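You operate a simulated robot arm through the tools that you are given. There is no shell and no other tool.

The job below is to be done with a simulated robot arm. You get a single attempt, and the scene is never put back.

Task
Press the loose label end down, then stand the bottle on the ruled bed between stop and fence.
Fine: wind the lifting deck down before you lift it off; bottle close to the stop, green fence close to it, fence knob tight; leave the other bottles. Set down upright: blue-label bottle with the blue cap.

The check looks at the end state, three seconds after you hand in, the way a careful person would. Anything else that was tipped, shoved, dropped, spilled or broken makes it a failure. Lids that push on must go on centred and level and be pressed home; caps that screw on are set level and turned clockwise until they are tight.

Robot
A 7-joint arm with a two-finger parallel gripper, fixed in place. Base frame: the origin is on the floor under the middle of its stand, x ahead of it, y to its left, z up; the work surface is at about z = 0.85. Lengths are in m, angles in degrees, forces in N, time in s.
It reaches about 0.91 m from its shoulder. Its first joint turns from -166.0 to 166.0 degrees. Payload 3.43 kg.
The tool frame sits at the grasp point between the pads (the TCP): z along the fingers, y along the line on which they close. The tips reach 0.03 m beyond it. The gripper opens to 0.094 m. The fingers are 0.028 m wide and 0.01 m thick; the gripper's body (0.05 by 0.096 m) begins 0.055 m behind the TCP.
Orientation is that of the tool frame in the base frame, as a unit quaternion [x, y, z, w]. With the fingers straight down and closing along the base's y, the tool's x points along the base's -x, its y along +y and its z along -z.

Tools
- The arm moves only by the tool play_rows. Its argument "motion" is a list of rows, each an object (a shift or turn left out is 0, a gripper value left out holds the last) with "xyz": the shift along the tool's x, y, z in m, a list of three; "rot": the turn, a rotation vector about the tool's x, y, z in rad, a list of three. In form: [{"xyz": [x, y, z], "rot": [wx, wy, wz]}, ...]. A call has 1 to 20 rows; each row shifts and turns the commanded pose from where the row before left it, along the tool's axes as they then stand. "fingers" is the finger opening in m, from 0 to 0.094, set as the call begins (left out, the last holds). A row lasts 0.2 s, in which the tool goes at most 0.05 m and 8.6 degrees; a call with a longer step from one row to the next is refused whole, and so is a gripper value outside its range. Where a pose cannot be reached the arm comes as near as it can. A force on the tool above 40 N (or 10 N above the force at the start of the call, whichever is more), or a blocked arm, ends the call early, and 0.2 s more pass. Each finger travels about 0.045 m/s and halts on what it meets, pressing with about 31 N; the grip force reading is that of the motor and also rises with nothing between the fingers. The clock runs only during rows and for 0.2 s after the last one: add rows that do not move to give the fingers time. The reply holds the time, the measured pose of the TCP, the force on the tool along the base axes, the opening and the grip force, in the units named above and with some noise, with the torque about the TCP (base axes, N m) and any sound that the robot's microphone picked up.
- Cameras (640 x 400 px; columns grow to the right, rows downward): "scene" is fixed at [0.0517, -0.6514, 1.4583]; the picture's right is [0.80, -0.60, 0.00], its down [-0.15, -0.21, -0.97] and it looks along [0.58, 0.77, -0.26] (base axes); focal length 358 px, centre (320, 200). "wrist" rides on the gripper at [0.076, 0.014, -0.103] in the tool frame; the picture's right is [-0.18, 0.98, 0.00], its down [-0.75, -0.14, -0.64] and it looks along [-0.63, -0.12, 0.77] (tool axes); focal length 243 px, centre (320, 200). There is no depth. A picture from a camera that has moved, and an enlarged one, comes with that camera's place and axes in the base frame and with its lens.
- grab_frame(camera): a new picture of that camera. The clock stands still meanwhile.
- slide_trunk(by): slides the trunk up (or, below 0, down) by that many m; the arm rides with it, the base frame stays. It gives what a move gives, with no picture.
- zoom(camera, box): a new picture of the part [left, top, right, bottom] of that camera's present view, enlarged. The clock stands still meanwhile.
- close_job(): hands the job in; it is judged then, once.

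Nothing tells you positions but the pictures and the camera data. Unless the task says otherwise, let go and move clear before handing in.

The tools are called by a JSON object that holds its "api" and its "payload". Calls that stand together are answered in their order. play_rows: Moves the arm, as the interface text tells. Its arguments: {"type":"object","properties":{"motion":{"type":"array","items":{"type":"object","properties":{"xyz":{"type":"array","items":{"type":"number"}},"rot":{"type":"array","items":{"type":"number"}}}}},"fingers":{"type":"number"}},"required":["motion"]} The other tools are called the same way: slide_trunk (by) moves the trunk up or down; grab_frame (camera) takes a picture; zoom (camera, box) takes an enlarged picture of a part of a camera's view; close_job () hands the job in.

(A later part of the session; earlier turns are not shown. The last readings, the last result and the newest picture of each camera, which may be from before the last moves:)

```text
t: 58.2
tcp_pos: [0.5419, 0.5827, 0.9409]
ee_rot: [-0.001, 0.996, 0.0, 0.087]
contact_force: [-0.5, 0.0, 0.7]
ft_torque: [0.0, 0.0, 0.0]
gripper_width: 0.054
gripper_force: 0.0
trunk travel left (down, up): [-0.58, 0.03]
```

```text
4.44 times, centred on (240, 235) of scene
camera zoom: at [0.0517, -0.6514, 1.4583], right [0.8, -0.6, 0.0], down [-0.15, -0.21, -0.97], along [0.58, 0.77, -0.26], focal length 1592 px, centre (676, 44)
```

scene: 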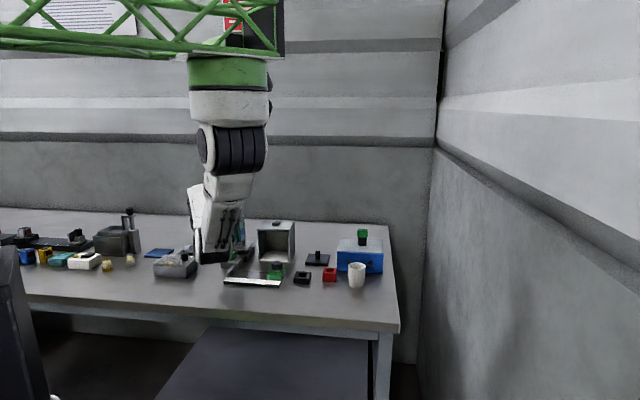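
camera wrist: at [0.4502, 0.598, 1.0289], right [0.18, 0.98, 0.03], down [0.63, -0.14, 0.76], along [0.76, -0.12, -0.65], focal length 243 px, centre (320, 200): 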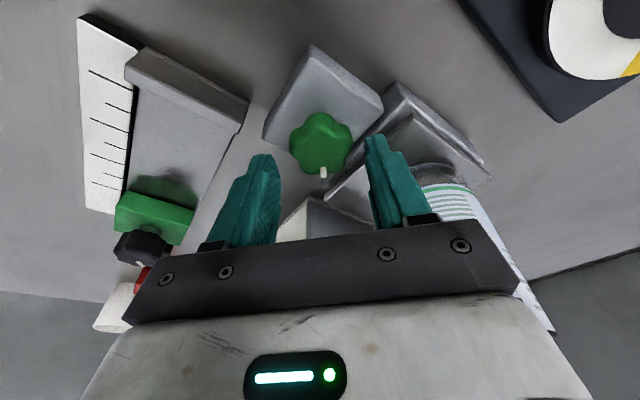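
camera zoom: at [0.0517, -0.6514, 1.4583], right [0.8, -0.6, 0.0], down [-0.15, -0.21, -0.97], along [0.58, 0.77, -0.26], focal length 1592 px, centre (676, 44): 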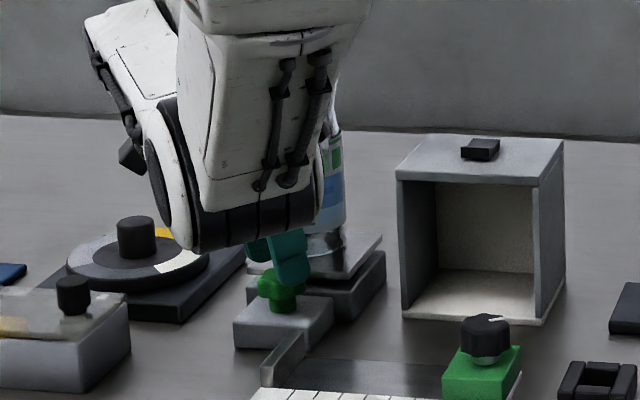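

The deck's right corner looks a few pixels lower than before. I'll zoom in to measure the gap between the deck plate and its base.

{"api": "zoom", "payload": {"camera": "scene", "box": [235, 225, 285, 265]}}

{"api": "zoom", "payload": {"camera": "wrist", "box": [240, 40, 520, 240]}}

```text
10.00 times, centred on (260, 245) of scene
camera zoom: at [0.0517, -0.6514, 1.4583], right [0.8, -0.6, 0.0], down [-0.15, -0.21, -0.97], along [0.58, 0.77, -0.26], focal length 3583 px, centre (920, -250)
```

zoom: 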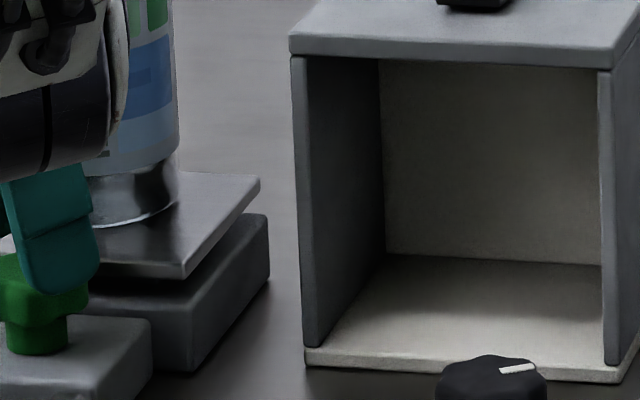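

```text
2.00 times, centred on (380, 140) of wrist
camera zoom: at [0.4502, 0.598, 1.0289], right [0.18, 0.98, 0.03], down [0.63, -0.14, 0.76], along [0.76, -0.12, -0.65], focal length 485 px, centre (200, 320)
```

zoom: 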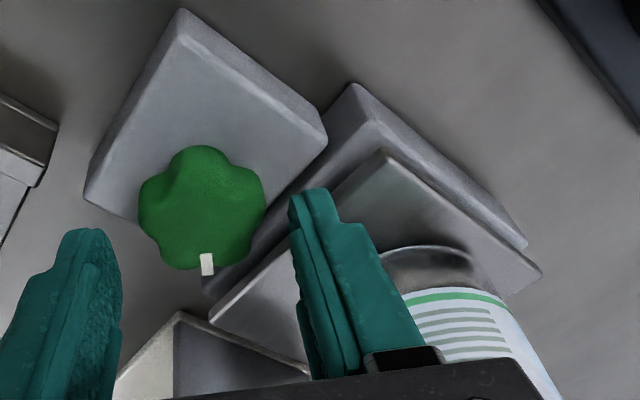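

About 1 cm of gap remains between plate and base, so counter-clockwise is right. I'll turn to heading 15°, lower, grip, and do another counter-clockwise stroke of about 80°.

{"api": "play_rows", "payload": {"motion": [{"xyz": [0, 0.0004, 0], "rot": [-0.0224, 0, -0.128]}, {"xyz": [0, 0, 0], "rot": [-0.0224, 0, -0.128]}, {"xyz": [0.0034, 0, 0.0197]}]}}

{"api": "play_rows", "payload": {"fingers": 0.03, "motion": [{"xyz": [0, 0, 0]}, {"xyz": [0, 0, 0]}, {"xyz": [0, 0, 0]}]}}

{"api": "zoom", "payload": {"camera": "wrist", "box": [240, 80, 400, 240]}}

```text
t: 59.0
tcp_pos: [0.5429, 0.5834, 0.9213]
ee_rot: [-0.132, 0.987, 0.012, 0.086]
contact_force: [0.2, 0.4, 0.6]
ft_torque: [-0.02, -0.02, -0.02]
gripper_width: 0.0541
gripper_force: 0.0
trunk travel left (down, up): [-0.58, 0.03]
```

```text
t: 59.8
tcp_pos: [0.5436, 0.5828, 0.9208]
ee_rot: [-0.132, 0.987, 0.011, 0.086]
contact_force: [1.4, -7.7, 1.9]
ft_torque: [-0.13, -0.04, 0.03]
gripper_width: 0.0386
gripper_force: 44.8
trunk travel left (down, up): [-0.58, 0.03]
```

```text
2.50 times, centred on (320, 160) of wrist
camera zoom: at [0.4504, 0.5735, 1.0089], right [-0.08, 1.0, 0.03], down [0.65, 0.03, 0.76], along [0.76, 0.08, -0.65], focal length 606 px, centre (320, 300)
```

zoom: 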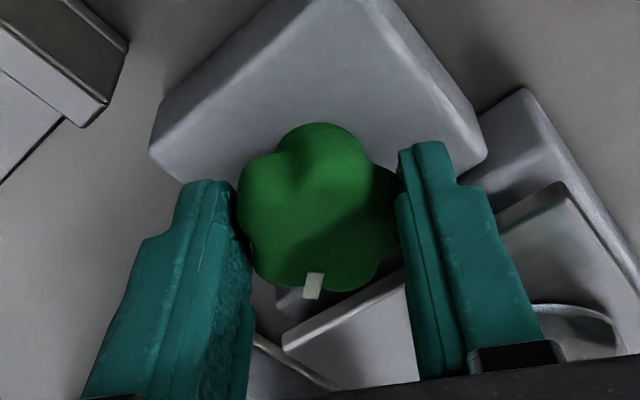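

Gripped. I'll turn counter-clockwise in two halves and watch the torque for the end of travel.

{"api": "play_rows", "payload": {"motion": [{"xyz": [0, -0.002, 0], "rot": [-0.0241, 0, -0.1379]}, {"xyz": [0, -0.0007, 0], "rot": [-0.0241, 0, -0.1379]}, {"xyz": [0, -0.0007, 0], "rot": [-0.0241, 0, -0.1379]}, {"xyz": [0, -0.0007, 0], "rot": [-0.0241, 0, -0.1379]}, {"xyz": [0, -0.0007, 0], "rot": [-0.0241, 0, -0.1379]}]}}

{"api": "zoom", "payload": {"camera": "wrist", "box": [220, 60, 420, 240]}}

{"api": "zoom", "payload": {"camera": "scene", "box": [235, 225, 285, 265]}}

```text
t: 61.0
tcp_pos: [0.5454, 0.5812, 0.9215]
ee_rot: [-0.464, 0.882, 0.04, 0.078]
contact_force: [7.6, 2.0, -4.8]
ft_torque: [0.29, -0.09, 0.02]
gripper_width: 0.0385
gripper_force: 44.6
trunk travel left (down, up): [-0.58, 0.03]
```

```text
2.22 times, centred on (320, 150) of wrist
camera zoom: at [0.4812, 0.5127, 1.0089], right [-0.71, 0.71, 0.03], down [0.47, 0.44, 0.76], along [0.53, 0.55, -0.64], focal length 539 px, centre (320, 311)
```

zoom: 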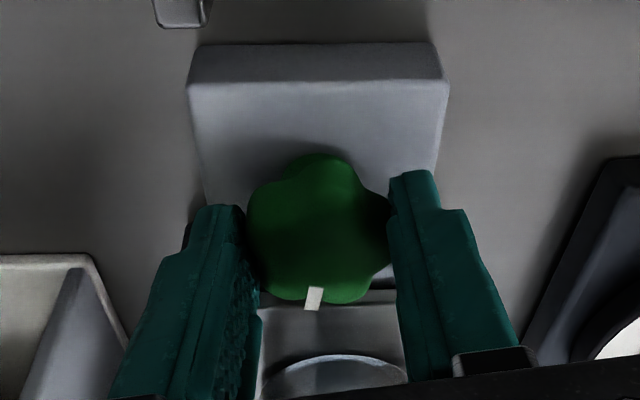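

```text
10.00 times, centred on (260, 245) of scene
camera zoom: at [0.0517, -0.6514, 1.4583], right [0.8, -0.6, 0.0], down [-0.15, -0.21, -0.97], along [0.58, 0.77, -0.26], focal length 3583 px, centre (920, -250)
```

zoom: 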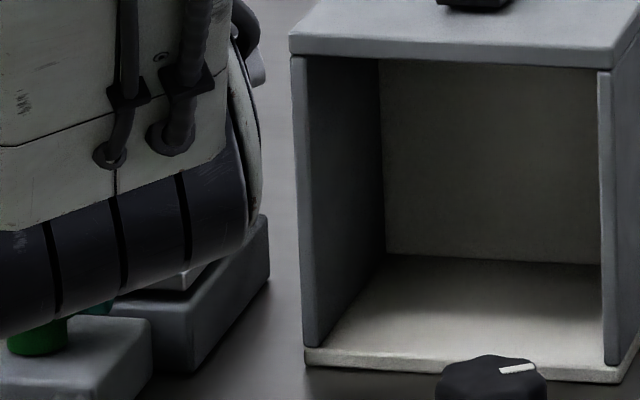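

Turning freely. I'll continue the second half of the stroke.

{"api": "play_rows", "payload": {"motion": [{"xyz": [0, -0.0007, 0], "rot": [-0.0241, 0, -0.1379]}, {"xyz": [0, -0.0007, 0], "rot": [-0.0241, 0, -0.1379]}, {"xyz": [0, -0.0007, 0], "rot": [-0.0241, 0, -0.1379]}, {"xyz": [0, -0.0007, 0], "rot": [-0.0241, 0, -0.1379]}, {"xyz": [0, -0.0007, 0], "rot": [-0.0241, 0, -0.1379]}]}}

{"api": "grab_frame", "payload": {"camera": "wrist"}}

```text
t: 62.2
tcp_pos: [0.5494, 0.5782, 0.9211]
ee_rot: [0.737, -0.67, -0.063, -0.059]
contact_force: [10.7, -4.1, 0.0]
ft_torque: [-0.16, -0.03, -0.49]
gripper_width: 0.0388
gripper_force: 26.1
trunk travel left (down, up): [-0.58, 0.03]
```

```text
taken
camera wrist: at [0.5437, 0.4854, 1.009], right [-1.0, 0.09, 0.03], down [0.08, 0.64, 0.76], along [0.05, 0.76, -0.65], focal length 243 px, centre (320, 200)
```

wrist: 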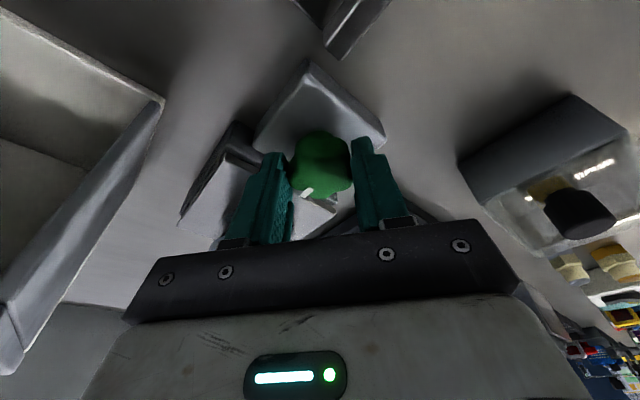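

The torque rose to 0.5 N·m and the grip started slipping on the knob, so the deck has likely reached bottom. I'll release, lift off and check.

{"api": "play_rows", "payload": {"fingers": 0.056, "motion": [{"xyz": [0, 0, 0]}, {"xyz": [0, 0, 0]}, {"xyz": [0, 0, 0]}, {"xyz": [-0.0034, 0, -0.0197]}, {"xyz": [0.02, 0, -0.03]}, {"xyz": [0.02, 0, -0.03]}, {"xyz": [0.03, 0, -0.03]}, {"rot": [0.0233, 0, 0.1333]}, {"rot": [0.0233, 0, 0.1333]}, {"rot": [0.0233, 0, 0.1333]}, {"rot": [0.0233, 0, 0.1333]}, {"rot": [0.0233, 0, 0.1333]}, {"rot": [0.0233, 0, 0.1333]}]}}

{"api": "grab_frame", "payload": {"camera": "wrist"}}

{"api": "grab_frame", "payload": {"camera": "scene"}}

```text
t: 65.0
tcp_pos: [0.5559, 0.4957, 1.0178]
ee_rot: [-0.411, 0.907, 0.035, 0.079]
contact_force: [0.5, 0.5, 0.1]
ft_torque: [-0.02, -0.01, 0.0]
gripper_width: 0.056
gripper_force: 0.1
trunk travel left (down, up): [-0.58, 0.03]
```

```text
taken
camera wrist: at [0.4838, 0.435, 1.1055], right [-0.62, 0.78, 0.03], down [0.52, 0.38, 0.76], along [0.59, 0.49, -0.65], focal length 243 px, centre (320, 200)
```

wrist: 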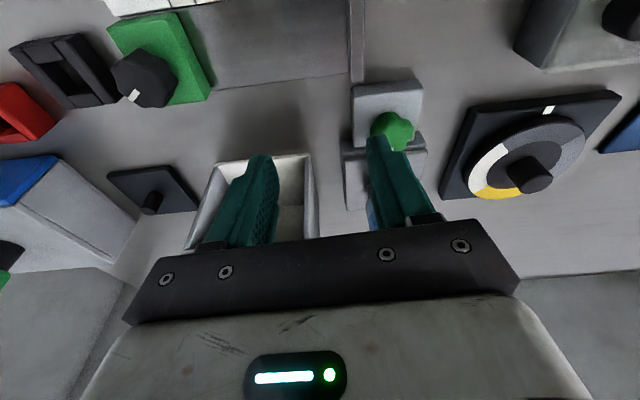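

```text
taken
```

scene: 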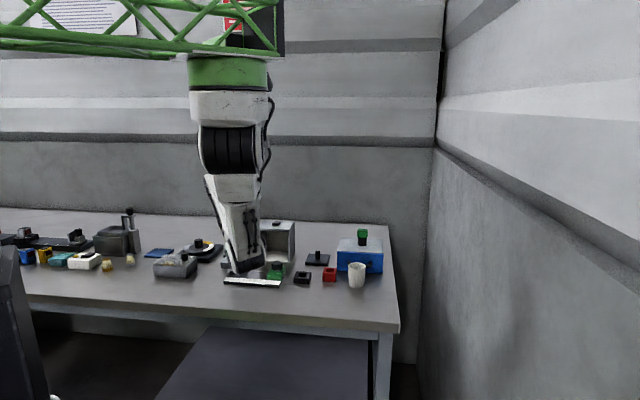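

The arm blocks the scene view of the deck, so I'll move left and up a little to see it.

{"api": "play_rows", "payload": {"motion": [{"xyz": [0.005, 0.04, -0.02]}, {"xyz": [0.005, 0.04, -0.02]}, {"xyz": [0.005, 0.03, -0.03]}, {"xyz": [0, 0, -0.03]}]}}

{"api": "zoom", "payload": {"camera": "scene", "box": [200, 185, 300, 275]}}

{"api": "grab_frame", "payload": {"camera": "wrist"}}

```text
t: 66.0
tcp_pos: [0.4518, 0.5424, 1.1141]
ee_rot: [-0.412, 0.907, 0.034, 0.079]
contact_force: [-0.3, 0.2, 0.4]
ft_torque: [-0.01, 0.04, 0.01]
gripper_width: 0.0558
gripper_force: 0.1
trunk travel left (down, up): [-0.58, 0.03]
```

```text
4.44 times, centred on (250, 230) of scene
camera zoom: at [0.0517, -0.6514, 1.4583], right [0.8, -0.6, 0.0], down [-0.15, -0.21, -0.97], along [0.58, 0.77, -0.26], focal length 1592 px, centre (631, 67)
```

zoom: 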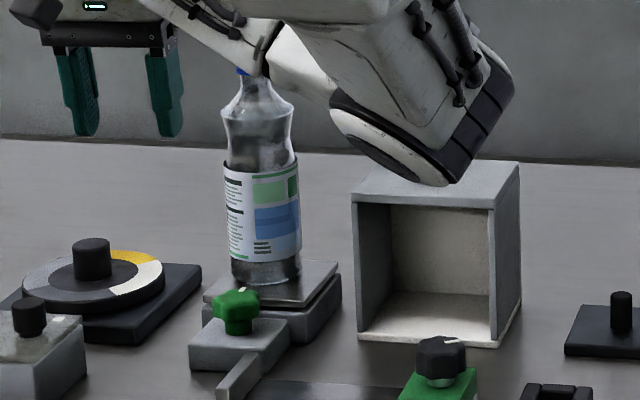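

```text
taken
camera wrist: at [0.3803, 0.4833, 1.2009], right [-0.62, 0.78, 0.03], down [0.52, 0.38, 0.76], along [0.59, 0.49, -0.65], focal length 243 px, centre (320, 200)
```

wrist: 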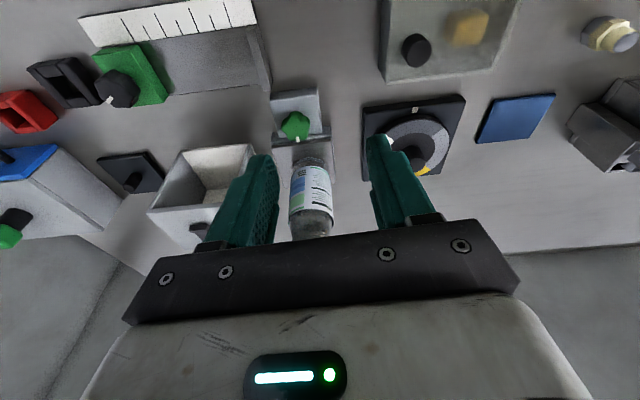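

The deck now sits down on its base with the bottle upright. I'll zoom in closely to be sure there's no gap left and to re-measure the bottle.

{"api": "zoom", "payload": {"camera": "scene", "box": [235, 225, 285, 265]}}

{"api": "zoom", "payload": {"camera": "scene", "box": [235, 190, 285, 250]}}

{"api": "zoom", "payload": {"camera": "wrist", "box": [240, 80, 380, 250]}}

```text
10.00 times, centred on (260, 245) of scene
camera zoom: at [0.0517, -0.6514, 1.4583], right [0.8, -0.6, 0.0], down [-0.15, -0.21, -0.97], along [0.58, 0.77, -0.26], focal length 3583 px, centre (920, -250)
```

zoom: 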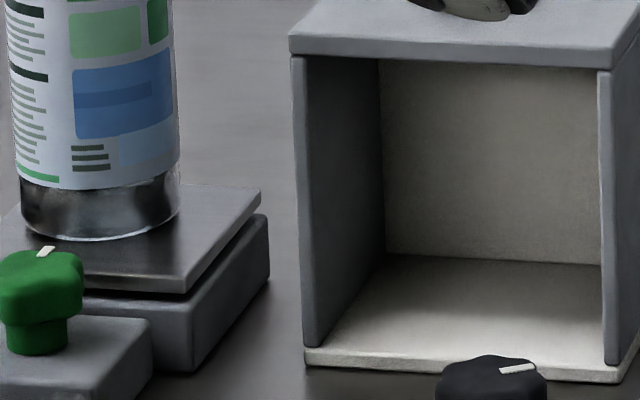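

```text
6.67 times, centred on (260, 220) of scene
camera zoom: at [0.0517, -0.6514, 1.4583], right [0.8, -0.6, 0.0], down [-0.15, -0.21, -0.97], along [0.58, 0.77, -0.26], focal length 2389 px, centre (720, 67)
```

zoom: 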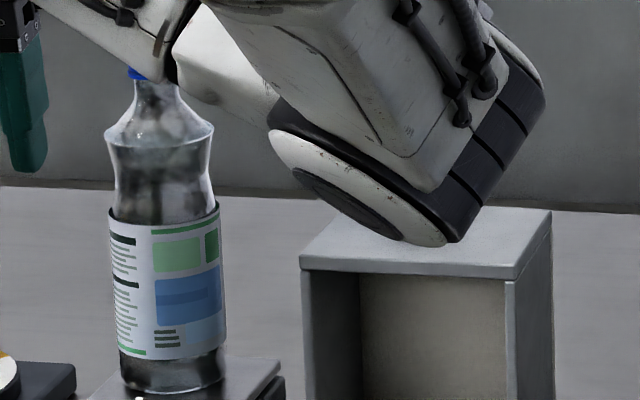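

```text
2.35 times, centred on (310, 165) of wrist
camera zoom: at [0.3803, 0.4833, 1.2009], right [-0.62, 0.78, 0.03], down [0.52, 0.38, 0.76], along [0.59, 0.49, -0.65], focal length 571 px, centre (344, 282)
```

zoom: 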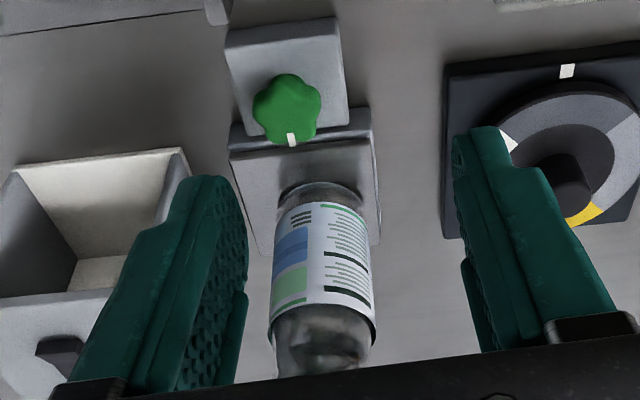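

The knob marker turned exactly 90° to a hard stop and the deck dropped about 13 mm, so the deck is down. Before lifting the bottle I'll get a good look at the ruled bed from above.

{"api": "play_rows", "payload": {"motion": [{"xyz": [0.038, -0.0245, -0.0067]}, {"xyz": [0.038, -0.0245, -0.0067]}, {"xyz": [0.038, -0.0245, -0.0067]}, {"xyz": [0.038, -0.0245, -0.0067]}]}}

{"api": "grab_frame", "payload": {"camera": "wrist"}}

{"api": "grab_frame", "payload": {"camera": "scene"}}

```text
t: 67.0
tcp_pos: [0.4269, 0.3606, 1.112]
ee_rot: [-0.413, 0.907, 0.034, 0.078]
contact_force: [-0.4, -0.4, -0.1]
ft_torque: [-0.01, 0.03, 0.0]
gripper_width: 0.0562
gripper_force: 0.1
trunk travel left (down, up): [-0.58, 0.03]
```

```text
taken
camera wrist: at [0.3526, 0.3016, 1.2009], right [-0.62, 0.78, 0.03], down [0.52, 0.38, 0.76], along [0.59, 0.49, -0.65], focal length 243 px, centre (320, 200)
```

wrist: 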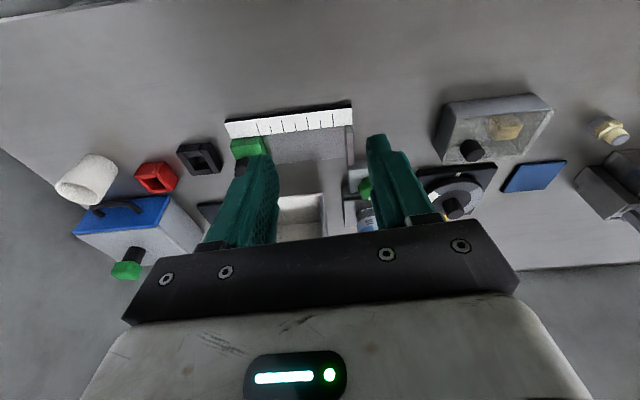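

```text
taken
```

scene: 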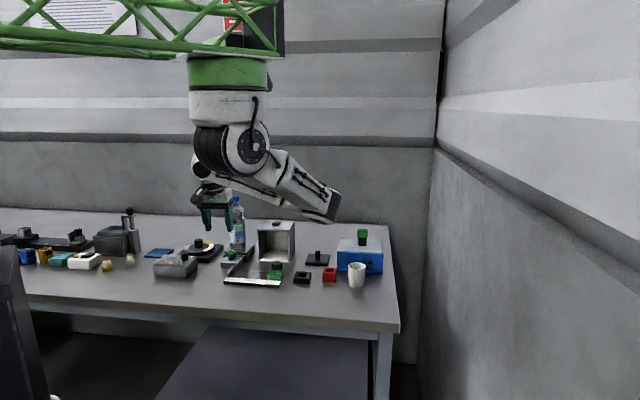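

{"api": "zoom", "payload": {"camera": "wrist", "box": [215, 85, 375, 185]}}

{"api": "zoom", "payload": {"camera": "scene", "box": [215, 240, 305, 295]}}

{"api": "zoom", "payload": {"camera": "scene", "box": [220, 190, 280, 260]}}

```text
4.00 times, centred on (295, 135) of wrist
camera zoom: at [0.3526, 0.3016, 1.2009], right [-0.62, 0.78, 0.03], down [0.52, 0.38, 0.76], along [0.59, 0.49, -0.65], focal length 970 px, centre (420, 460)
```

zoom: 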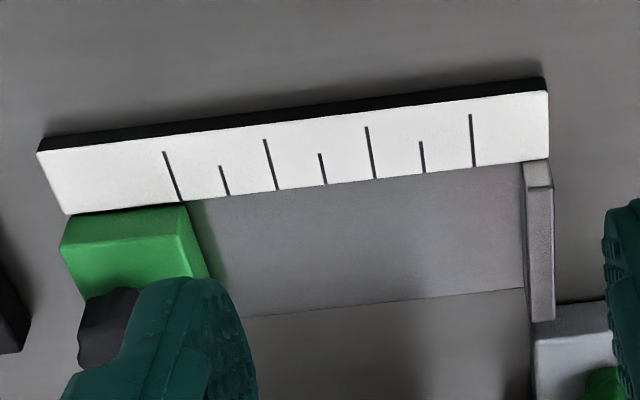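

```text
7.11 times, centred on (260, 268) of scene
camera zoom: at [0.0517, -0.6514, 1.4583], right [0.8, -0.6, 0.0], down [-0.15, -0.21, -0.97], along [0.58, 0.77, -0.26], focal length 2548 px, centre (747, -280)
```

zoom: 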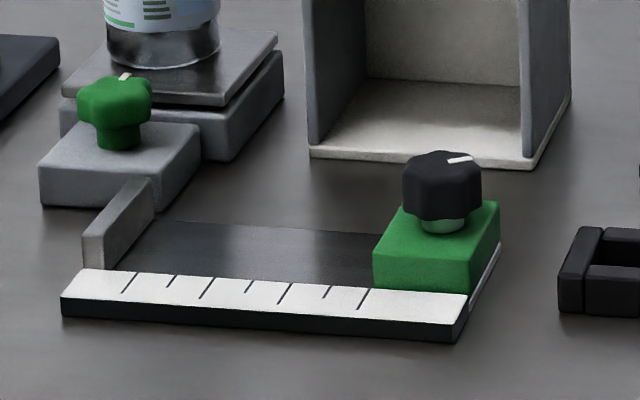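

```text
5.71 times, centred on (250, 225) of scene
camera zoom: at [0.0517, -0.6514, 1.4583], right [0.8, -0.6, 0.0], down [-0.15, -0.21, -0.97], along [0.58, 0.77, -0.26], focal length 2048 px, centre (720, 57)
```

zoom: 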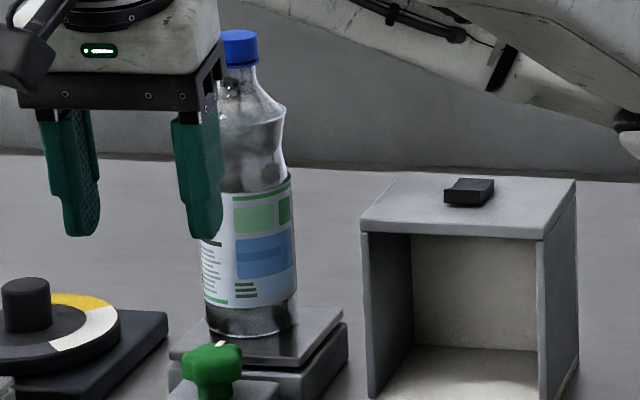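

The bed is clear in both views: stop's inner face at s1≈0.012 along the bench, the fence face at ≈0.151, track centre at s2≈0.72, bed top z≈0.857. I'll now tilt to 57° at heading 45° and go to a pre-grasp point in front of the bottle.

{"api": "play_rows", "payload": {"fingers": 0.09, "motion": [{"rot": [0.009, 0, 0.051]}, {"rot": [0, -0.137, 0]}, {"rot": [0, -0.137, 0]}, {"rot": [0, -0.137, 0]}, {"rot": [0, -0.137, 0]}, {"rot": [0, -0.137, 0]}, {"rot": [0, -0.137, 0]}, {"xyz": [0, 0.01375, 0.04045]}, {"xyz": [0, 0.01375, 0.04045]}, {"xyz": [0, 0.01375, 0.04045]}, {"xyz": [0, 0.01375, 0.04045]}, {"xyz": [0, 0.01375, 0.04045]}, {"xyz": [0, 0.01375, 0.04045]}]}}

{"api": "grab_frame", "payload": {"camera": "wrist"}}

{"api": "grab_frame", "payload": {"camera": "scene"}}

```text
t: 69.8
tcp_pos: [0.5094, 0.574, 0.9772]
ee_rot: [-0.343, 0.808, 0.185, 0.441]
contact_force: [0.1, 0.0, 0.1]
ft_torque: [0.0, 0.03, 0.06]
gripper_width: 0.0902
gripper_force: 0.1
out of reach, approached as far as the arm can: row 3, 4
trunk travel left (down, up): [-0.58, 0.03]
```

```text
taken
camera wrist: at [0.4102, 0.4935, 0.969], right [-0.64, 0.76, 0.15], down [0.01, -0.19, 0.98], along [0.77, 0.63, 0.11], focal length 243 px, centre (320, 200)
```

wrist: 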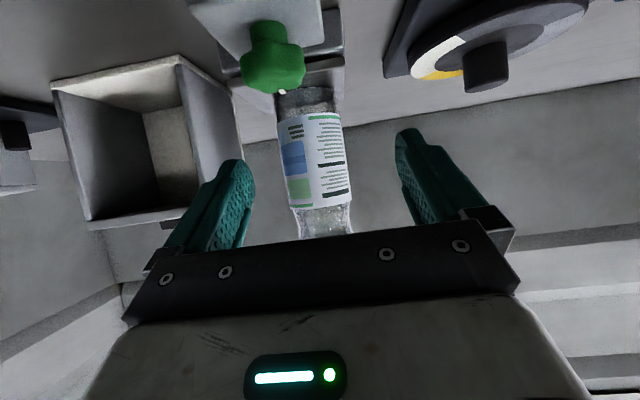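

```text
taken
```

scene: 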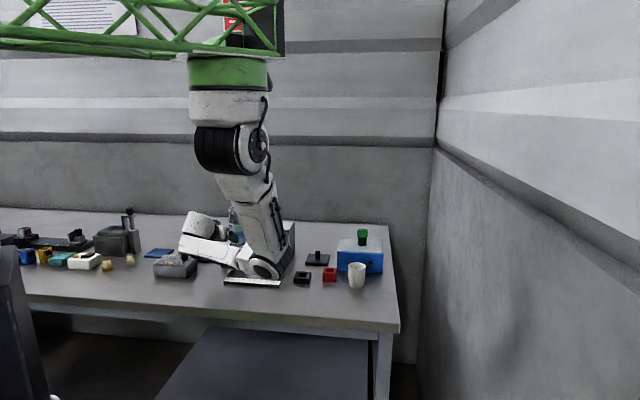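

I'm about 12 cm in front with the bottle 12–16 mm right of centre. I'll shift right and advance part way, then re-check centring.

{"api": "play_rows", "payload": {"motion": [{"xyz": [0, -0.014, 0]}, {"xyz": [-0.0162, 0, 0.0252]}, {"xyz": [-0.0162, 0, 0.0252]}]}}

{"api": "grab_frame", "payload": {"camera": "wrist"}}

```text
t: 70.6
tcp_pos: [0.5607, 0.6089, 0.9755]
ee_rot: [-0.343, 0.809, 0.185, 0.44]
contact_force: [0.8, -0.3, 1.2]
ft_torque: [0.0, 0.02, -0.01]
gripper_width: 0.0897
gripper_force: 0.0
trunk travel left (down, up): [-0.58, 0.03]
```

```text
taken
camera wrist: at [0.4623, 0.5269, 0.9685], right [-0.64, 0.76, 0.15], down [0.01, -0.19, 0.98], along [0.77, 0.63, 0.11], focal length 243 px, centre (320, 200)
```

wrist: 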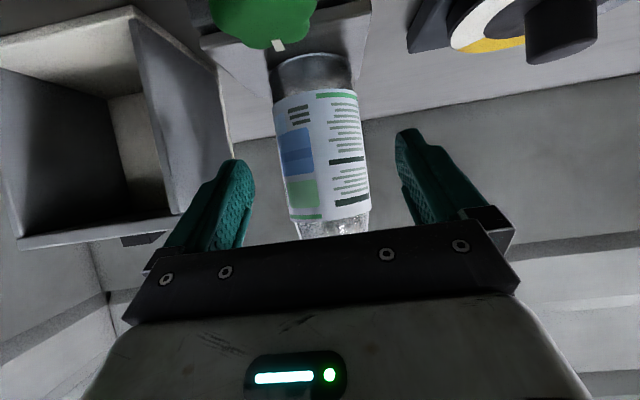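

The bottle is centred. I'll advance to the grasp and close the fingers on it.

{"api": "play_rows", "payload": {"motion": [{"xyz": [-0.015, 0, 0.0234]}, {"xyz": [-0.014, 0, 0.0218]}]}}

{"api": "play_rows", "payload": {"fingers": 0.05, "motion": [{"xyz": [0, 0, 0]}, {"xyz": [0, 0, 0]}, {"xyz": [0, 0, 0]}, {"xyz": [0, 0, 0]}, {"xyz": [0, 0, 0]}]}}

{"api": "grab_frame", "payload": {"camera": "wrist"}}

```text
t: 71.2
tcp_pos: [0.5978, 0.6467, 0.9742]
ee_rot: [-0.343, 0.809, 0.185, 0.44]
contact_force: [0.2, 0.9, -0.8]
ft_torque: [0.0, -0.01, 0.02]
gripper_width: 0.0902
gripper_force: 0.1
trunk travel left (down, up): [-0.58, 0.03]
```

```text
t: 72.4
tcp_pos: [0.5988, 0.6468, 0.9772]
ee_rot: [-0.343, 0.809, 0.186, 0.44]
contact_force: [1.5, -0.3, 0.1]
ft_torque: [0.06, -0.02, -0.01]
gripper_width: 0.0667
gripper_force: 31.0
trunk travel left (down, up): [-0.58, 0.03]
```

```text
taken
camera wrist: at [0.4992, 0.5653, 0.9681], right [-0.64, 0.76, 0.15], down [0.01, -0.19, 0.98], along [0.77, 0.63, 0.11], focal length 243 px, centre (320, 200)
```

wrist: 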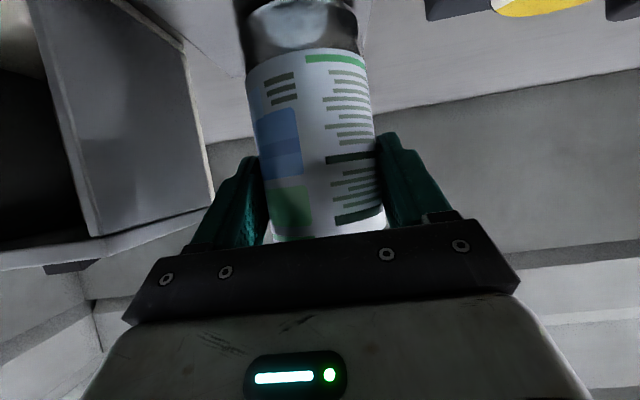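

The bottle is held at mid-body (66.7 mm, 31 N). I'll lift straight up 4 cm and check that it hangs upright.

{"api": "play_rows", "payload": {"motion": [{"xyz": [-0.0084, 0, -0.00545]}, {"xyz": [-0.0084, 0, -0.00545]}, {"xyz": [-0.0084, 0, -0.00545]}, {"xyz": [-0.0084, 0, -0.00545]}]}}

{"api": "grab_frame", "payload": {"camera": "wrist"}}

{"api": "grab_frame", "payload": {"camera": "scene"}}

```text
t: 73.4
tcp_pos: [0.5966, 0.6455, 1.017]
ee_rot: [-0.343, 0.809, 0.186, 0.44]
contact_force: [0.3, -0.2, -5.6]
ft_torque: [-0.06, 0.05, 0.01]
gripper_width: 0.0666
gripper_force: 30.8
trunk travel left (down, up): [-0.58, 0.03]
```

```text
taken
camera wrist: at [0.4985, 0.5652, 1.0083], right [-0.64, 0.76, 0.15], down [0.01, -0.19, 0.98], along [0.77, 0.63, 0.11], focal length 243 px, centre (320, 200)
```

wrist: 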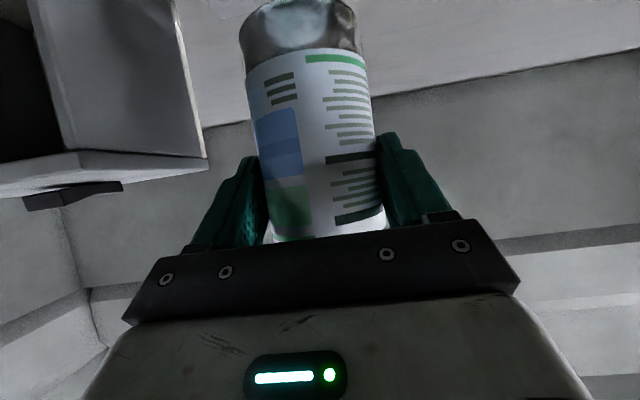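

```text
taken
```

scene: 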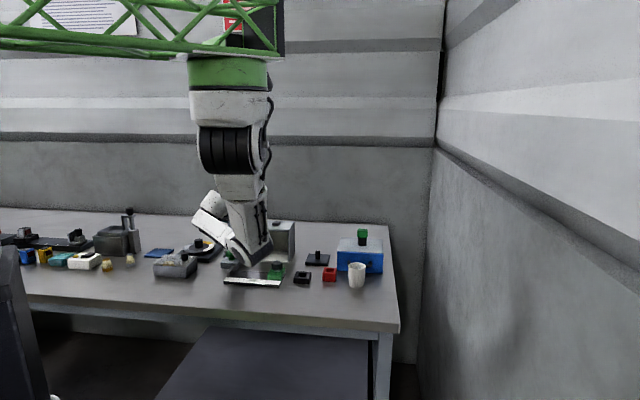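

The bottle lifted cleanly (about 5.6 N) and hangs upright. I'll carry it back and right over the bed, a bit higher, to just right of the stop.

{"api": "play_rows", "payload": {"motion": [{"xyz": [-0.0105, 0, -0.0068]}, {"xyz": [-0.0105, 0, -0.0068]}, {"xyz": [0.0153, -0.0141, -0.0238]}, {"xyz": [0.0153, -0.0141, -0.0238]}, {"xyz": [0.0153, -0.0141, -0.0238]}]}}

{"api": "grab_frame", "payload": {"camera": "scene"}}

```text
t: 74.6
tcp_pos: [0.5701, 0.5541, 1.0419]
ee_rot: [-0.343, 0.808, 0.186, 0.44]
contact_force: [0.4, 0.2, -5.3]
ft_torque: [-0.03, 0.06, 0.01]
gripper_width: 0.0665
gripper_force: 30.7
trunk travel left (down, up): [-0.58, 0.03]
```

```text
taken
```

scene: 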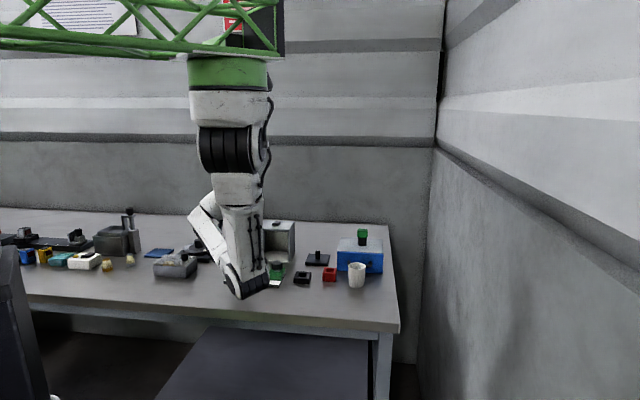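

{"api": "play_rows", "payload": {"motion": [{"xyz": [0.0153, -0.0141, -0.0238]}, {"xyz": [0.0153, -0.0141, -0.0238]}, {"xyz": [0.0153, -0.0141, -0.0238]}]}}

{"api": "grab_frame", "payload": {"camera": "scene"}}

{"api": "grab_frame", "payload": {"camera": "wrist"}}

```text
t: 75.4
tcp_pos: [0.5392, 0.465, 1.0415]
ee_rot: [-0.343, 0.809, 0.186, 0.44]
contact_force: [0.6, -0.4, -5.2]
ft_torque: [-0.05, 0.03, 0.01]
gripper_width: 0.0669
gripper_force: 30.8
trunk travel left (down, up): [-0.58, 0.03]
```

```text
taken
```

scene: 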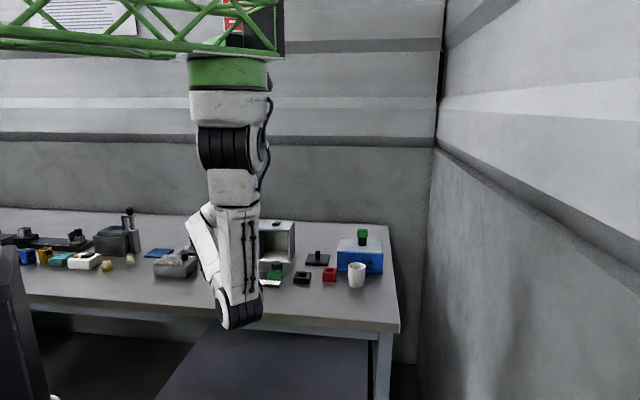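

```text
taken
camera wrist: at [0.4408, 0.3841, 1.0337], right [-0.64, 0.76, 0.15], down [0.01, -0.19, 0.98], along [0.77, 0.63, 0.11], focal length 243 px, centre (320, 200)
```

wrist: 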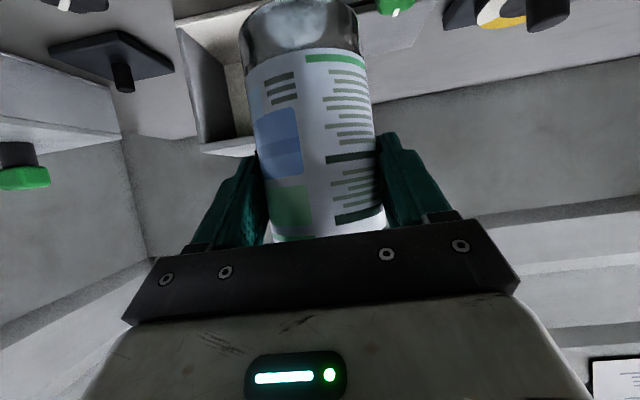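

The bottle is over the bed, estimated 7–9 mm right of the stop face. I'll descend most of the way, then feel for the bed in small steps.

{"api": "play_rows", "payload": {"motion": [{"xyz": [0.0168, 0, 0.0108]}, {"xyz": [0.0168, 0, 0.0108]}, {"xyz": [0.0168, 0, 0.0108]}, {"xyz": [0.0126, 0, 0.0081]}]}}

{"api": "grab_frame", "payload": {"camera": "scene"}}

{"api": "grab_frame", "payload": {"camera": "wrist"}}

```text
t: 76.4
tcp_pos: [0.5392, 0.4647, 0.9661]
ee_rot: [-0.343, 0.808, 0.186, 0.441]
contact_force: [0.3, 0.3, -5.5]
ft_torque: [-0.04, 0.03, -0.01]
gripper_width: 0.0668
gripper_force: 30.9
trunk travel left (down, up): [-0.58, 0.03]
```

```text
taken
```

scene: 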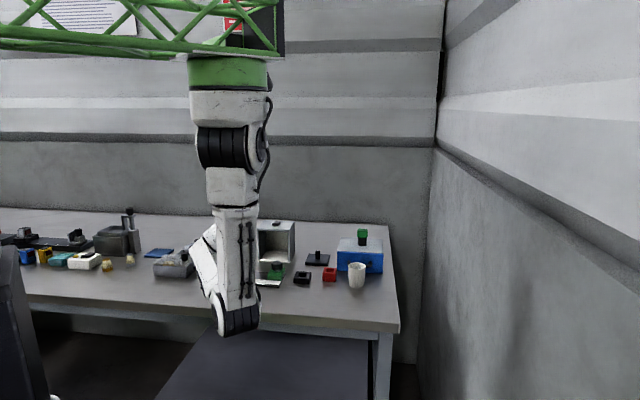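

```text
taken
camera wrist: at [0.4415, 0.3839, 0.9582], right [-0.64, 0.76, 0.15], down [0.01, -0.19, 0.98], along [0.77, 0.63, 0.11], focal length 243 px, centre (320, 200)
```

wrist: 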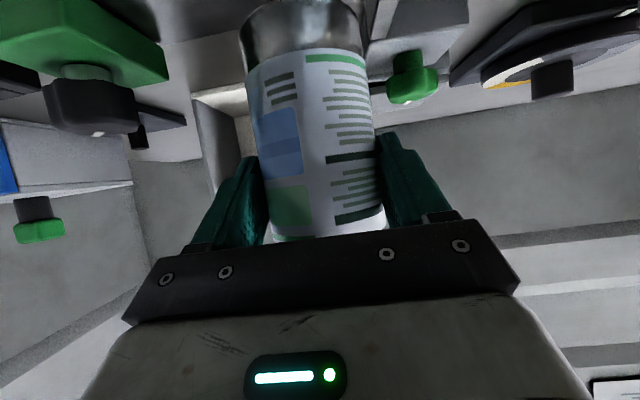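

{"api": "zoom", "payload": {"camera": "wrist", "box": [160, 0, 480, 120]}}

```text
2.00 times, centred on (320, 60) of wrist
camera zoom: at [0.4415, 0.3839, 0.9582], right [-0.64, 0.76, 0.15], down [0.01, -0.19, 0.98], along [0.77, 0.63, 0.11], focal length 485 px, centre (320, 480)
```

zoom: 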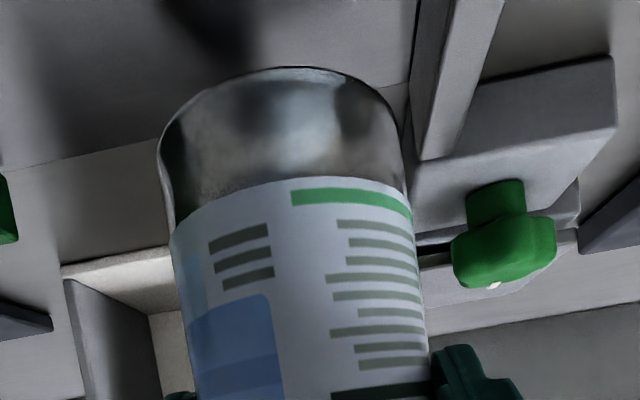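

The stop is visible just left of the bottle with a small gap. I'll descend in finer steps and watch the vertical force.

{"api": "play_rows", "payload": {"motion": [{"xyz": [0.0067, 0, 0.0043]}, {"xyz": [0.0067, 0, 0.0043]}]}}

{"api": "play_rows", "payload": {"motion": [{"xyz": [0.0025, 0, 0.0016]}]}}

{"api": "play_rows", "payload": {"motion": [{"xyz": [0.0017, 0, 0.0011]}]}}

```text
t: 77.0
tcp_pos: [0.539, 0.4651, 0.951]
ee_rot: [-0.343, 0.809, 0.186, 0.44]
contact_force: [0.9, 0.8, -4.7]
ft_torque: [-0.08, 0.07, 0.01]
gripper_width: 0.0666
gripper_force: 30.9
trunk travel left (down, up): [-0.58, 0.03]
```

```text
t: 77.4
tcp_pos: [0.5381, 0.4651, 0.9487]
ee_rot: [-0.343, 0.809, 0.186, 0.441]
contact_force: [-0.2, 1.2, -4.9]
ft_torque: [-0.05, 0.03, -0.01]
gripper_width: 0.067
gripper_force: 31.0
trunk travel left (down, up): [-0.58, 0.03]
```

```text
t: 77.8
tcp_pos: [0.5393, 0.4645, 0.9464]
ee_rot: [-0.342, 0.809, 0.184, 0.44]
contact_force: [0.6, 0.3, -5.7]
ft_torque: [-0.08, 0.07, 0.02]
gripper_width: 0.0669
gripper_force: 31.1
trunk travel left (down, up): [-0.58, 0.03]
```

Still in the air. I'll shift 5 mm left toward the stop (about 7–10 mm gap estimated) and keep feeling downward.

{"api": "play_rows", "payload": {"motion": [{"xyz": [0, 0.0025, 0]}, {"xyz": [0, 0.0025, 0]}]}}

{"api": "play_rows", "payload": {"motion": [{"xyz": [0.0017, 0, 0.0011]}]}}

{"api": "play_rows", "payload": {"motion": [{"xyz": [0.0017, 0, 0.0011]}]}}

{"api": "play_rows", "payload": {"motion": [{"xyz": [0.0017, 0, 0.0011]}]}}

```text
t: 78.4
tcp_pos: [0.5358, 0.4681, 0.9466]
ee_rot: [-0.343, 0.809, 0.186, 0.44]
contact_force: [0.1, 0.5, -5.4]
ft_torque: [-0.06, 0.02, 0.0]
gripper_width: 0.0666
gripper_force: 31.0
trunk travel left (down, up): [-0.58, 0.03]
```

```text
t: 78.8
tcp_pos: [0.5371, 0.468, 0.9439]
ee_rot: [-0.343, 0.809, 0.186, 0.44]
contact_force: [0.4, -0.6, -5.7]
ft_torque: [-0.06, 0.02, 0.02]
gripper_width: 0.0668
gripper_force: 31.0
trunk travel left (down, up): [-0.58, 0.03]
```

```text
t: 79.2
tcp_pos: [0.5373, 0.4685, 0.9425]
ee_rot: [-0.342, 0.809, 0.185, 0.441]
contact_force: [0.6, 0.1, -4.9]
ft_torque: [-0.05, 0.02, 0.0]
gripper_width: 0.0668
gripper_force: 30.8
trunk travel left (down, up): [-0.58, 0.03]
```

```text
t: 79.6
tcp_pos: [0.5357, 0.4686, 0.9407]
ee_rot: [-0.343, 0.809, 0.185, 0.44]
contact_force: [0.8, 0.2, -4.3]
ft_torque: [-0.07, 0.1, -0.01]
gripper_width: 0.0669
gripper_force: 30.6
trunk travel left (down, up): [-0.58, 0.03]
```

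{"api": "play_rows", "payload": {"motion": [{"xyz": [0.0013, 0, 0.0008]}]}}

{"api": "play_rows", "payload": {"motion": [{"xyz": [0.0013, 0, 0.0008]}]}}

{"api": "play_rows", "payload": {"motion": [{"xyz": [0.0013, 0, 0.0008]}]}}

```text
t: 80.0
tcp_pos: [0.5366, 0.4676, 0.9407]
ee_rot: [-0.342, 0.808, 0.187, 0.442]
contact_force: [-0.7, -2.6, 4.9]
ft_torque: [-0.16, 0.34, 0.03]
gripper_width: 0.0668
gripper_force: 31.1
trunk travel left (down, up): [-0.58, 0.03]
```

```text
t: 80.4
tcp_pos: [0.5369, 0.4684, 0.94]
ee_rot: [-0.342, 0.807, 0.188, 0.442]
contact_force: [-2.9, -4.1, 17.2]
ft_torque: [-0.15, 0.36, 0.01]
gripper_width: 0.0667
gripper_force: 30.9
trunk travel left (down, up): [-0.58, 0.03]
```

```text
t: 80.8
tcp_pos: [0.536, 0.4682, 0.9394]
ee_rot: [-0.342, 0.807, 0.186, 0.443]
contact_force: [-2.5, -6.2, 24.2]
ft_torque: [0.24, -0.24, -0.03]
gripper_width: 0.0669
gripper_force: 31.0
trunk travel left (down, up): [-0.58, 0.03]
```

The bottle has landed on the bed at TCP z≈0.940, as expected. I pressed a bit, so I'll back up 2.5 mm to relax before releasing.

{"api": "play_rows", "payload": {"motion": [{"xyz": [-0.0013, 0, -0.0008]}, {"xyz": [-0.0008, 0, -0.0005]}]}}

{"api": "grab_frame", "payload": {"camera": "wrist"}}

```text
t: 81.4
tcp_pos: [0.5352, 0.4673, 0.9373]
ee_rot: [-0.343, 0.809, 0.186, 0.44]
contact_force: [2.1, 1.6, 12.3]
ft_torque: [0.46, -0.42, 0.03]
gripper_width: 0.0662
gripper_force: 30.9
trunk travel left (down, up): [-0.58, 0.03]
```

```text
taken
camera wrist: at [0.4374, 0.3869, 0.9297], right [-0.64, 0.76, 0.15], down [0.01, -0.19, 0.98], along [0.77, 0.63, 0.11], focal length 243 px, centre (320, 200)
```

wrist: 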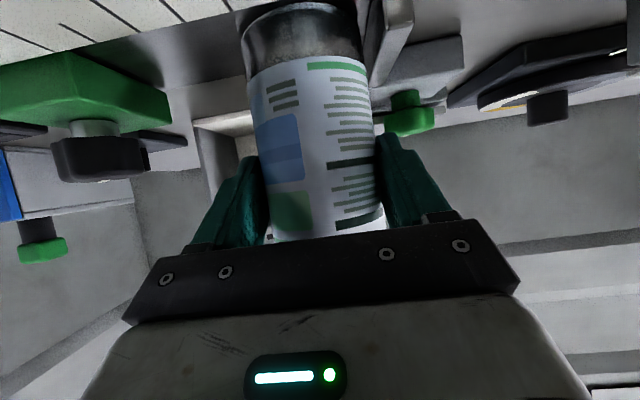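

{"api": "play_rows", "payload": {"motion": [{"xyz": [0, 0, 0]}]}}

{"api": "zoom", "payload": {"camera": "wrist", "box": [160, 0, 480, 120]}}

```text
t: 81.8
tcp_pos: [0.5358, 0.4678, 0.9386]
ee_rot: [-0.343, 0.809, 0.185, 0.44]
contact_force: [1.6, 2.8, 8.2]
ft_torque: [0.28, -0.26, 0.02]
gripper_width: 0.0665
gripper_force: 30.5
trunk travel left (down, up): [-0.58, 0.03]
```

```text
2.00 times, centred on (320, 60) of wrist
camera zoom: at [0.4374, 0.3868, 0.9298], right [-0.64, 0.76, 0.15], down [0.01, -0.19, 0.98], along [0.77, 0.63, 0.11], focal length 485 px, centre (320, 480)
```

zoom: 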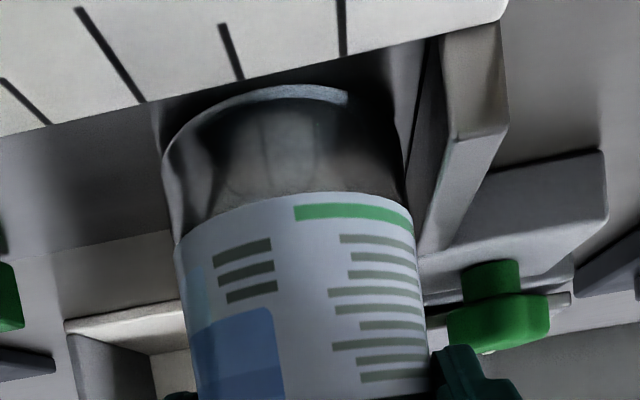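

The bottle stands behind the ruler edge and right next to the stop. I'll ease up slightly more, then release.

{"api": "play_rows", "payload": {"motion": [{"xyz": [-0.0008, 0, -0.0005]}, {"xyz": [-0.0004, 0, -0.0003]}]}}

{"api": "play_rows", "payload": {"fingers": 0.076, "motion": [{"xyz": [0, 0, 0]}, {"xyz": [0, 0, 0]}, {"xyz": [0, 0, 0]}]}}

{"api": "grab_frame", "payload": {"camera": "wrist"}}

```text
t: 82.4
tcp_pos: [0.5348, 0.4676, 0.938]
ee_rot: [-0.342, 0.81, 0.184, 0.439]
contact_force: [0.3, -0.3, -2.1]
ft_torque: [0.05, -0.15, -0.02]
gripper_width: 0.0667
gripper_force: 31.4
trunk travel left (down, up): [-0.58, 0.03]
```

```text
t: 83.2
tcp_pos: [0.5343, 0.4674, 0.9388]
ee_rot: [-0.343, 0.809, 0.185, 0.44]
contact_force: [-0.7, 0.1, -0.3]
ft_torque: [-0.01, 0.01, 0.02]
gripper_width: 0.0761
gripper_force: 0.0
trunk travel left (down, up): [-0.58, 0.03]
```

```text
taken
camera wrist: at [0.4374, 0.3871, 0.9315], right [-0.64, 0.76, 0.15], down [0.01, -0.19, 0.98], along [0.77, 0.63, 0.11], focal length 243 px, centre (320, 200)
```

wrist: 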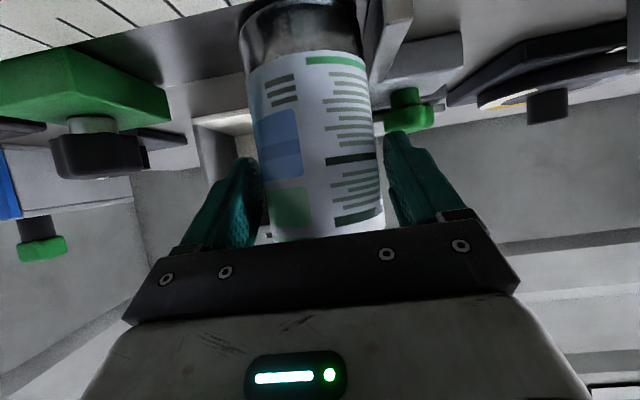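

Released and the bottle stands. I'll open a bit more and back straight out, then look.

{"api": "play_rows", "payload": {"fingers": 0.088, "motion": [{"xyz": [0, 0, 0]}, {"xyz": [0.0108, 0, -0.0168]}, {"xyz": [0.0108, 0, -0.0168]}, {"xyz": [0.0108, 0, -0.0168]}, {"xyz": [0.0108, 0, -0.0168]}, {"xyz": [-0.01, 0, -0.035]}, {"xyz": [-0.03, 0, -0.03]}, {"xyz": [-0.03, 0, -0.03]}, {"xyz": [-0.03, 0, -0.03]}]}}

{"api": "grab_frame", "payload": {"camera": "wrist"}}

{"api": "grab_frame", "payload": {"camera": "scene"}}

```text
t: 85.2
tcp_pos: [0.4456, 0.3731, 1.0915]
ee_rot: [-0.343, 0.809, 0.186, 0.44]
contact_force: [0.4, 0.7, -0.6]
ft_torque: [0.0, 0.0, 0.0]
gripper_width: 0.0883
gripper_force: 0.0
trunk travel left (down, up): [-0.58, 0.03]
```

```text
taken
camera wrist: at [0.3469, 0.2934, 1.0843], right [-0.64, 0.76, 0.15], down [0.01, -0.19, 0.98], along [0.77, 0.63, 0.11], focal length 243 px, centre (320, 200)
```

wrist: 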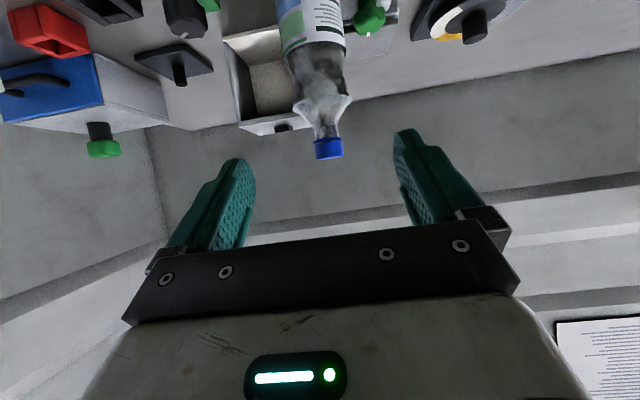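

```text
taken
```

scene: 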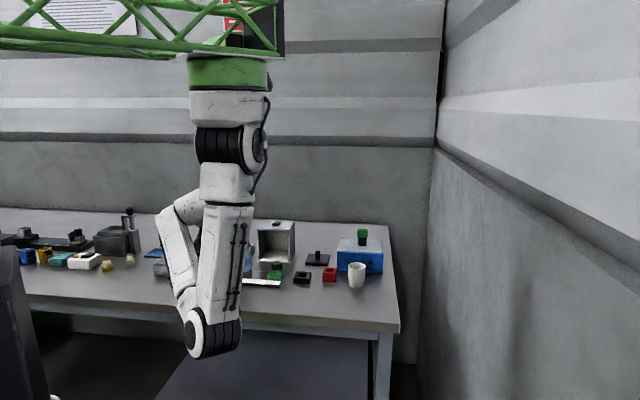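

The bottle stands on the bed. I'll turn the gripper back down to get an overhead look at the bottle, stop and fence.

{"api": "play_rows", "payload": {"motion": [{"rot": [0, 0.137, 0]}, {"rot": [0, 0.137, 0]}, {"rot": [0, 0.137, 0]}, {"rot": [0, 0.137, 0]}, {"rot": [0, 0.137, 0]}, {"rot": [0, 0.137, 0]}]}}

{"api": "grab_frame", "payload": {"camera": "wrist"}}

{"api": "grab_frame", "payload": {"camera": "scene"}}

```text
t: 86.6
tcp_pos: [0.4462, 0.374, 1.0923]
ee_rot: [-0.374, 0.882, 0.112, 0.265]
contact_force: [0.0, 0.0, 0.4]
ft_torque: [0.0, -0.04, -0.01]
gripper_width: 0.0882
gripper_force: 0.1
out of reach, approached as far as the arm can: row 4, 5, 6
trunk travel left (down, up): [-0.58, 0.03]
```

```text
taken
camera wrist: at [0.3516, 0.2989, 1.1355], right [-0.6, 0.79, 0.1], down [0.29, 0.1, 0.95], along [0.75, 0.6, -0.29], focal length 243 px, centre (320, 200)
```

wrist: 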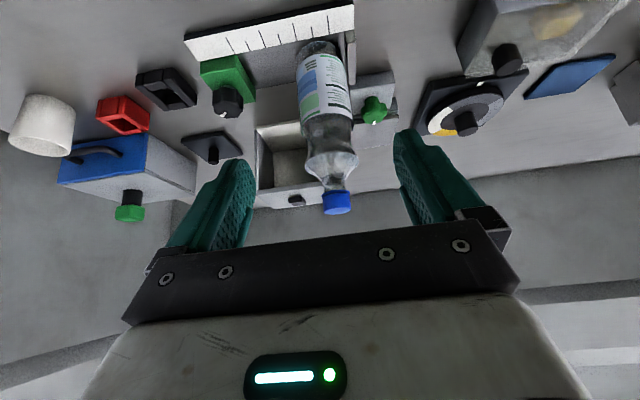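

```text
taken
```

scene: 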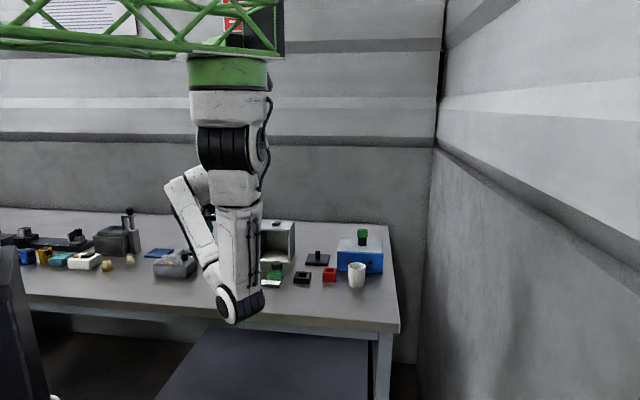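

{"api": "zoom", "payload": {"camera": "wrist", "box": [170, 0, 400, 130]}}

{"api": "zoom", "payload": {"camera": "wrist", "box": [190, 30, 290, 130]}}

```text
2.78 times, centred on (285, 65) of wrist
camera zoom: at [0.3516, 0.2989, 1.1355], right [-0.6, 0.79, 0.1], down [0.29, 0.1, 0.95], along [0.75, 0.6, -0.29], focal length 675 px, centre (417, 576)
```

zoom: 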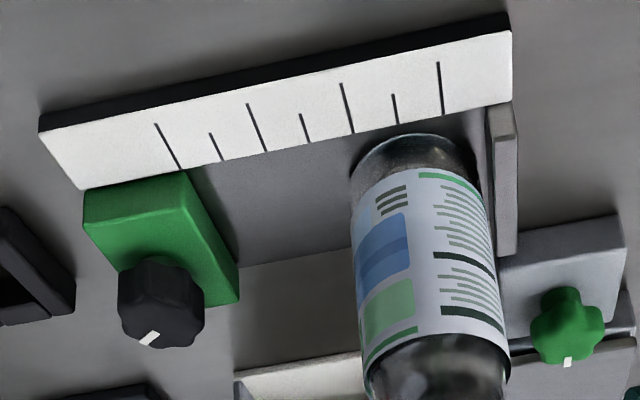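

```text
4.00 times, centred on (240, 80) of wrist
camera zoom: at [0.3516, 0.2989, 1.1355], right [-0.6, 0.79, 0.1], down [0.29, 0.1, 0.95], along [0.75, 0.6, -0.29], focal length 970 px, centre (640, 680)
```

zoom: 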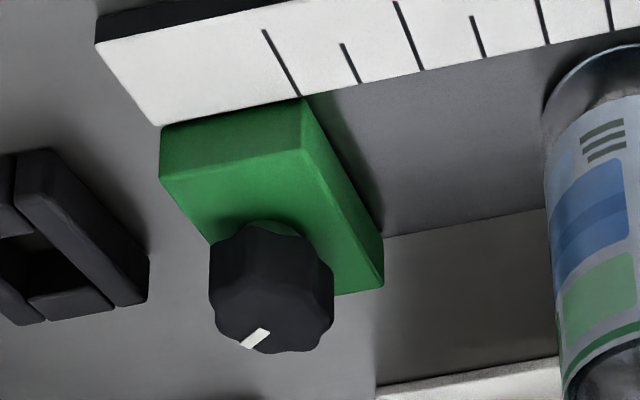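

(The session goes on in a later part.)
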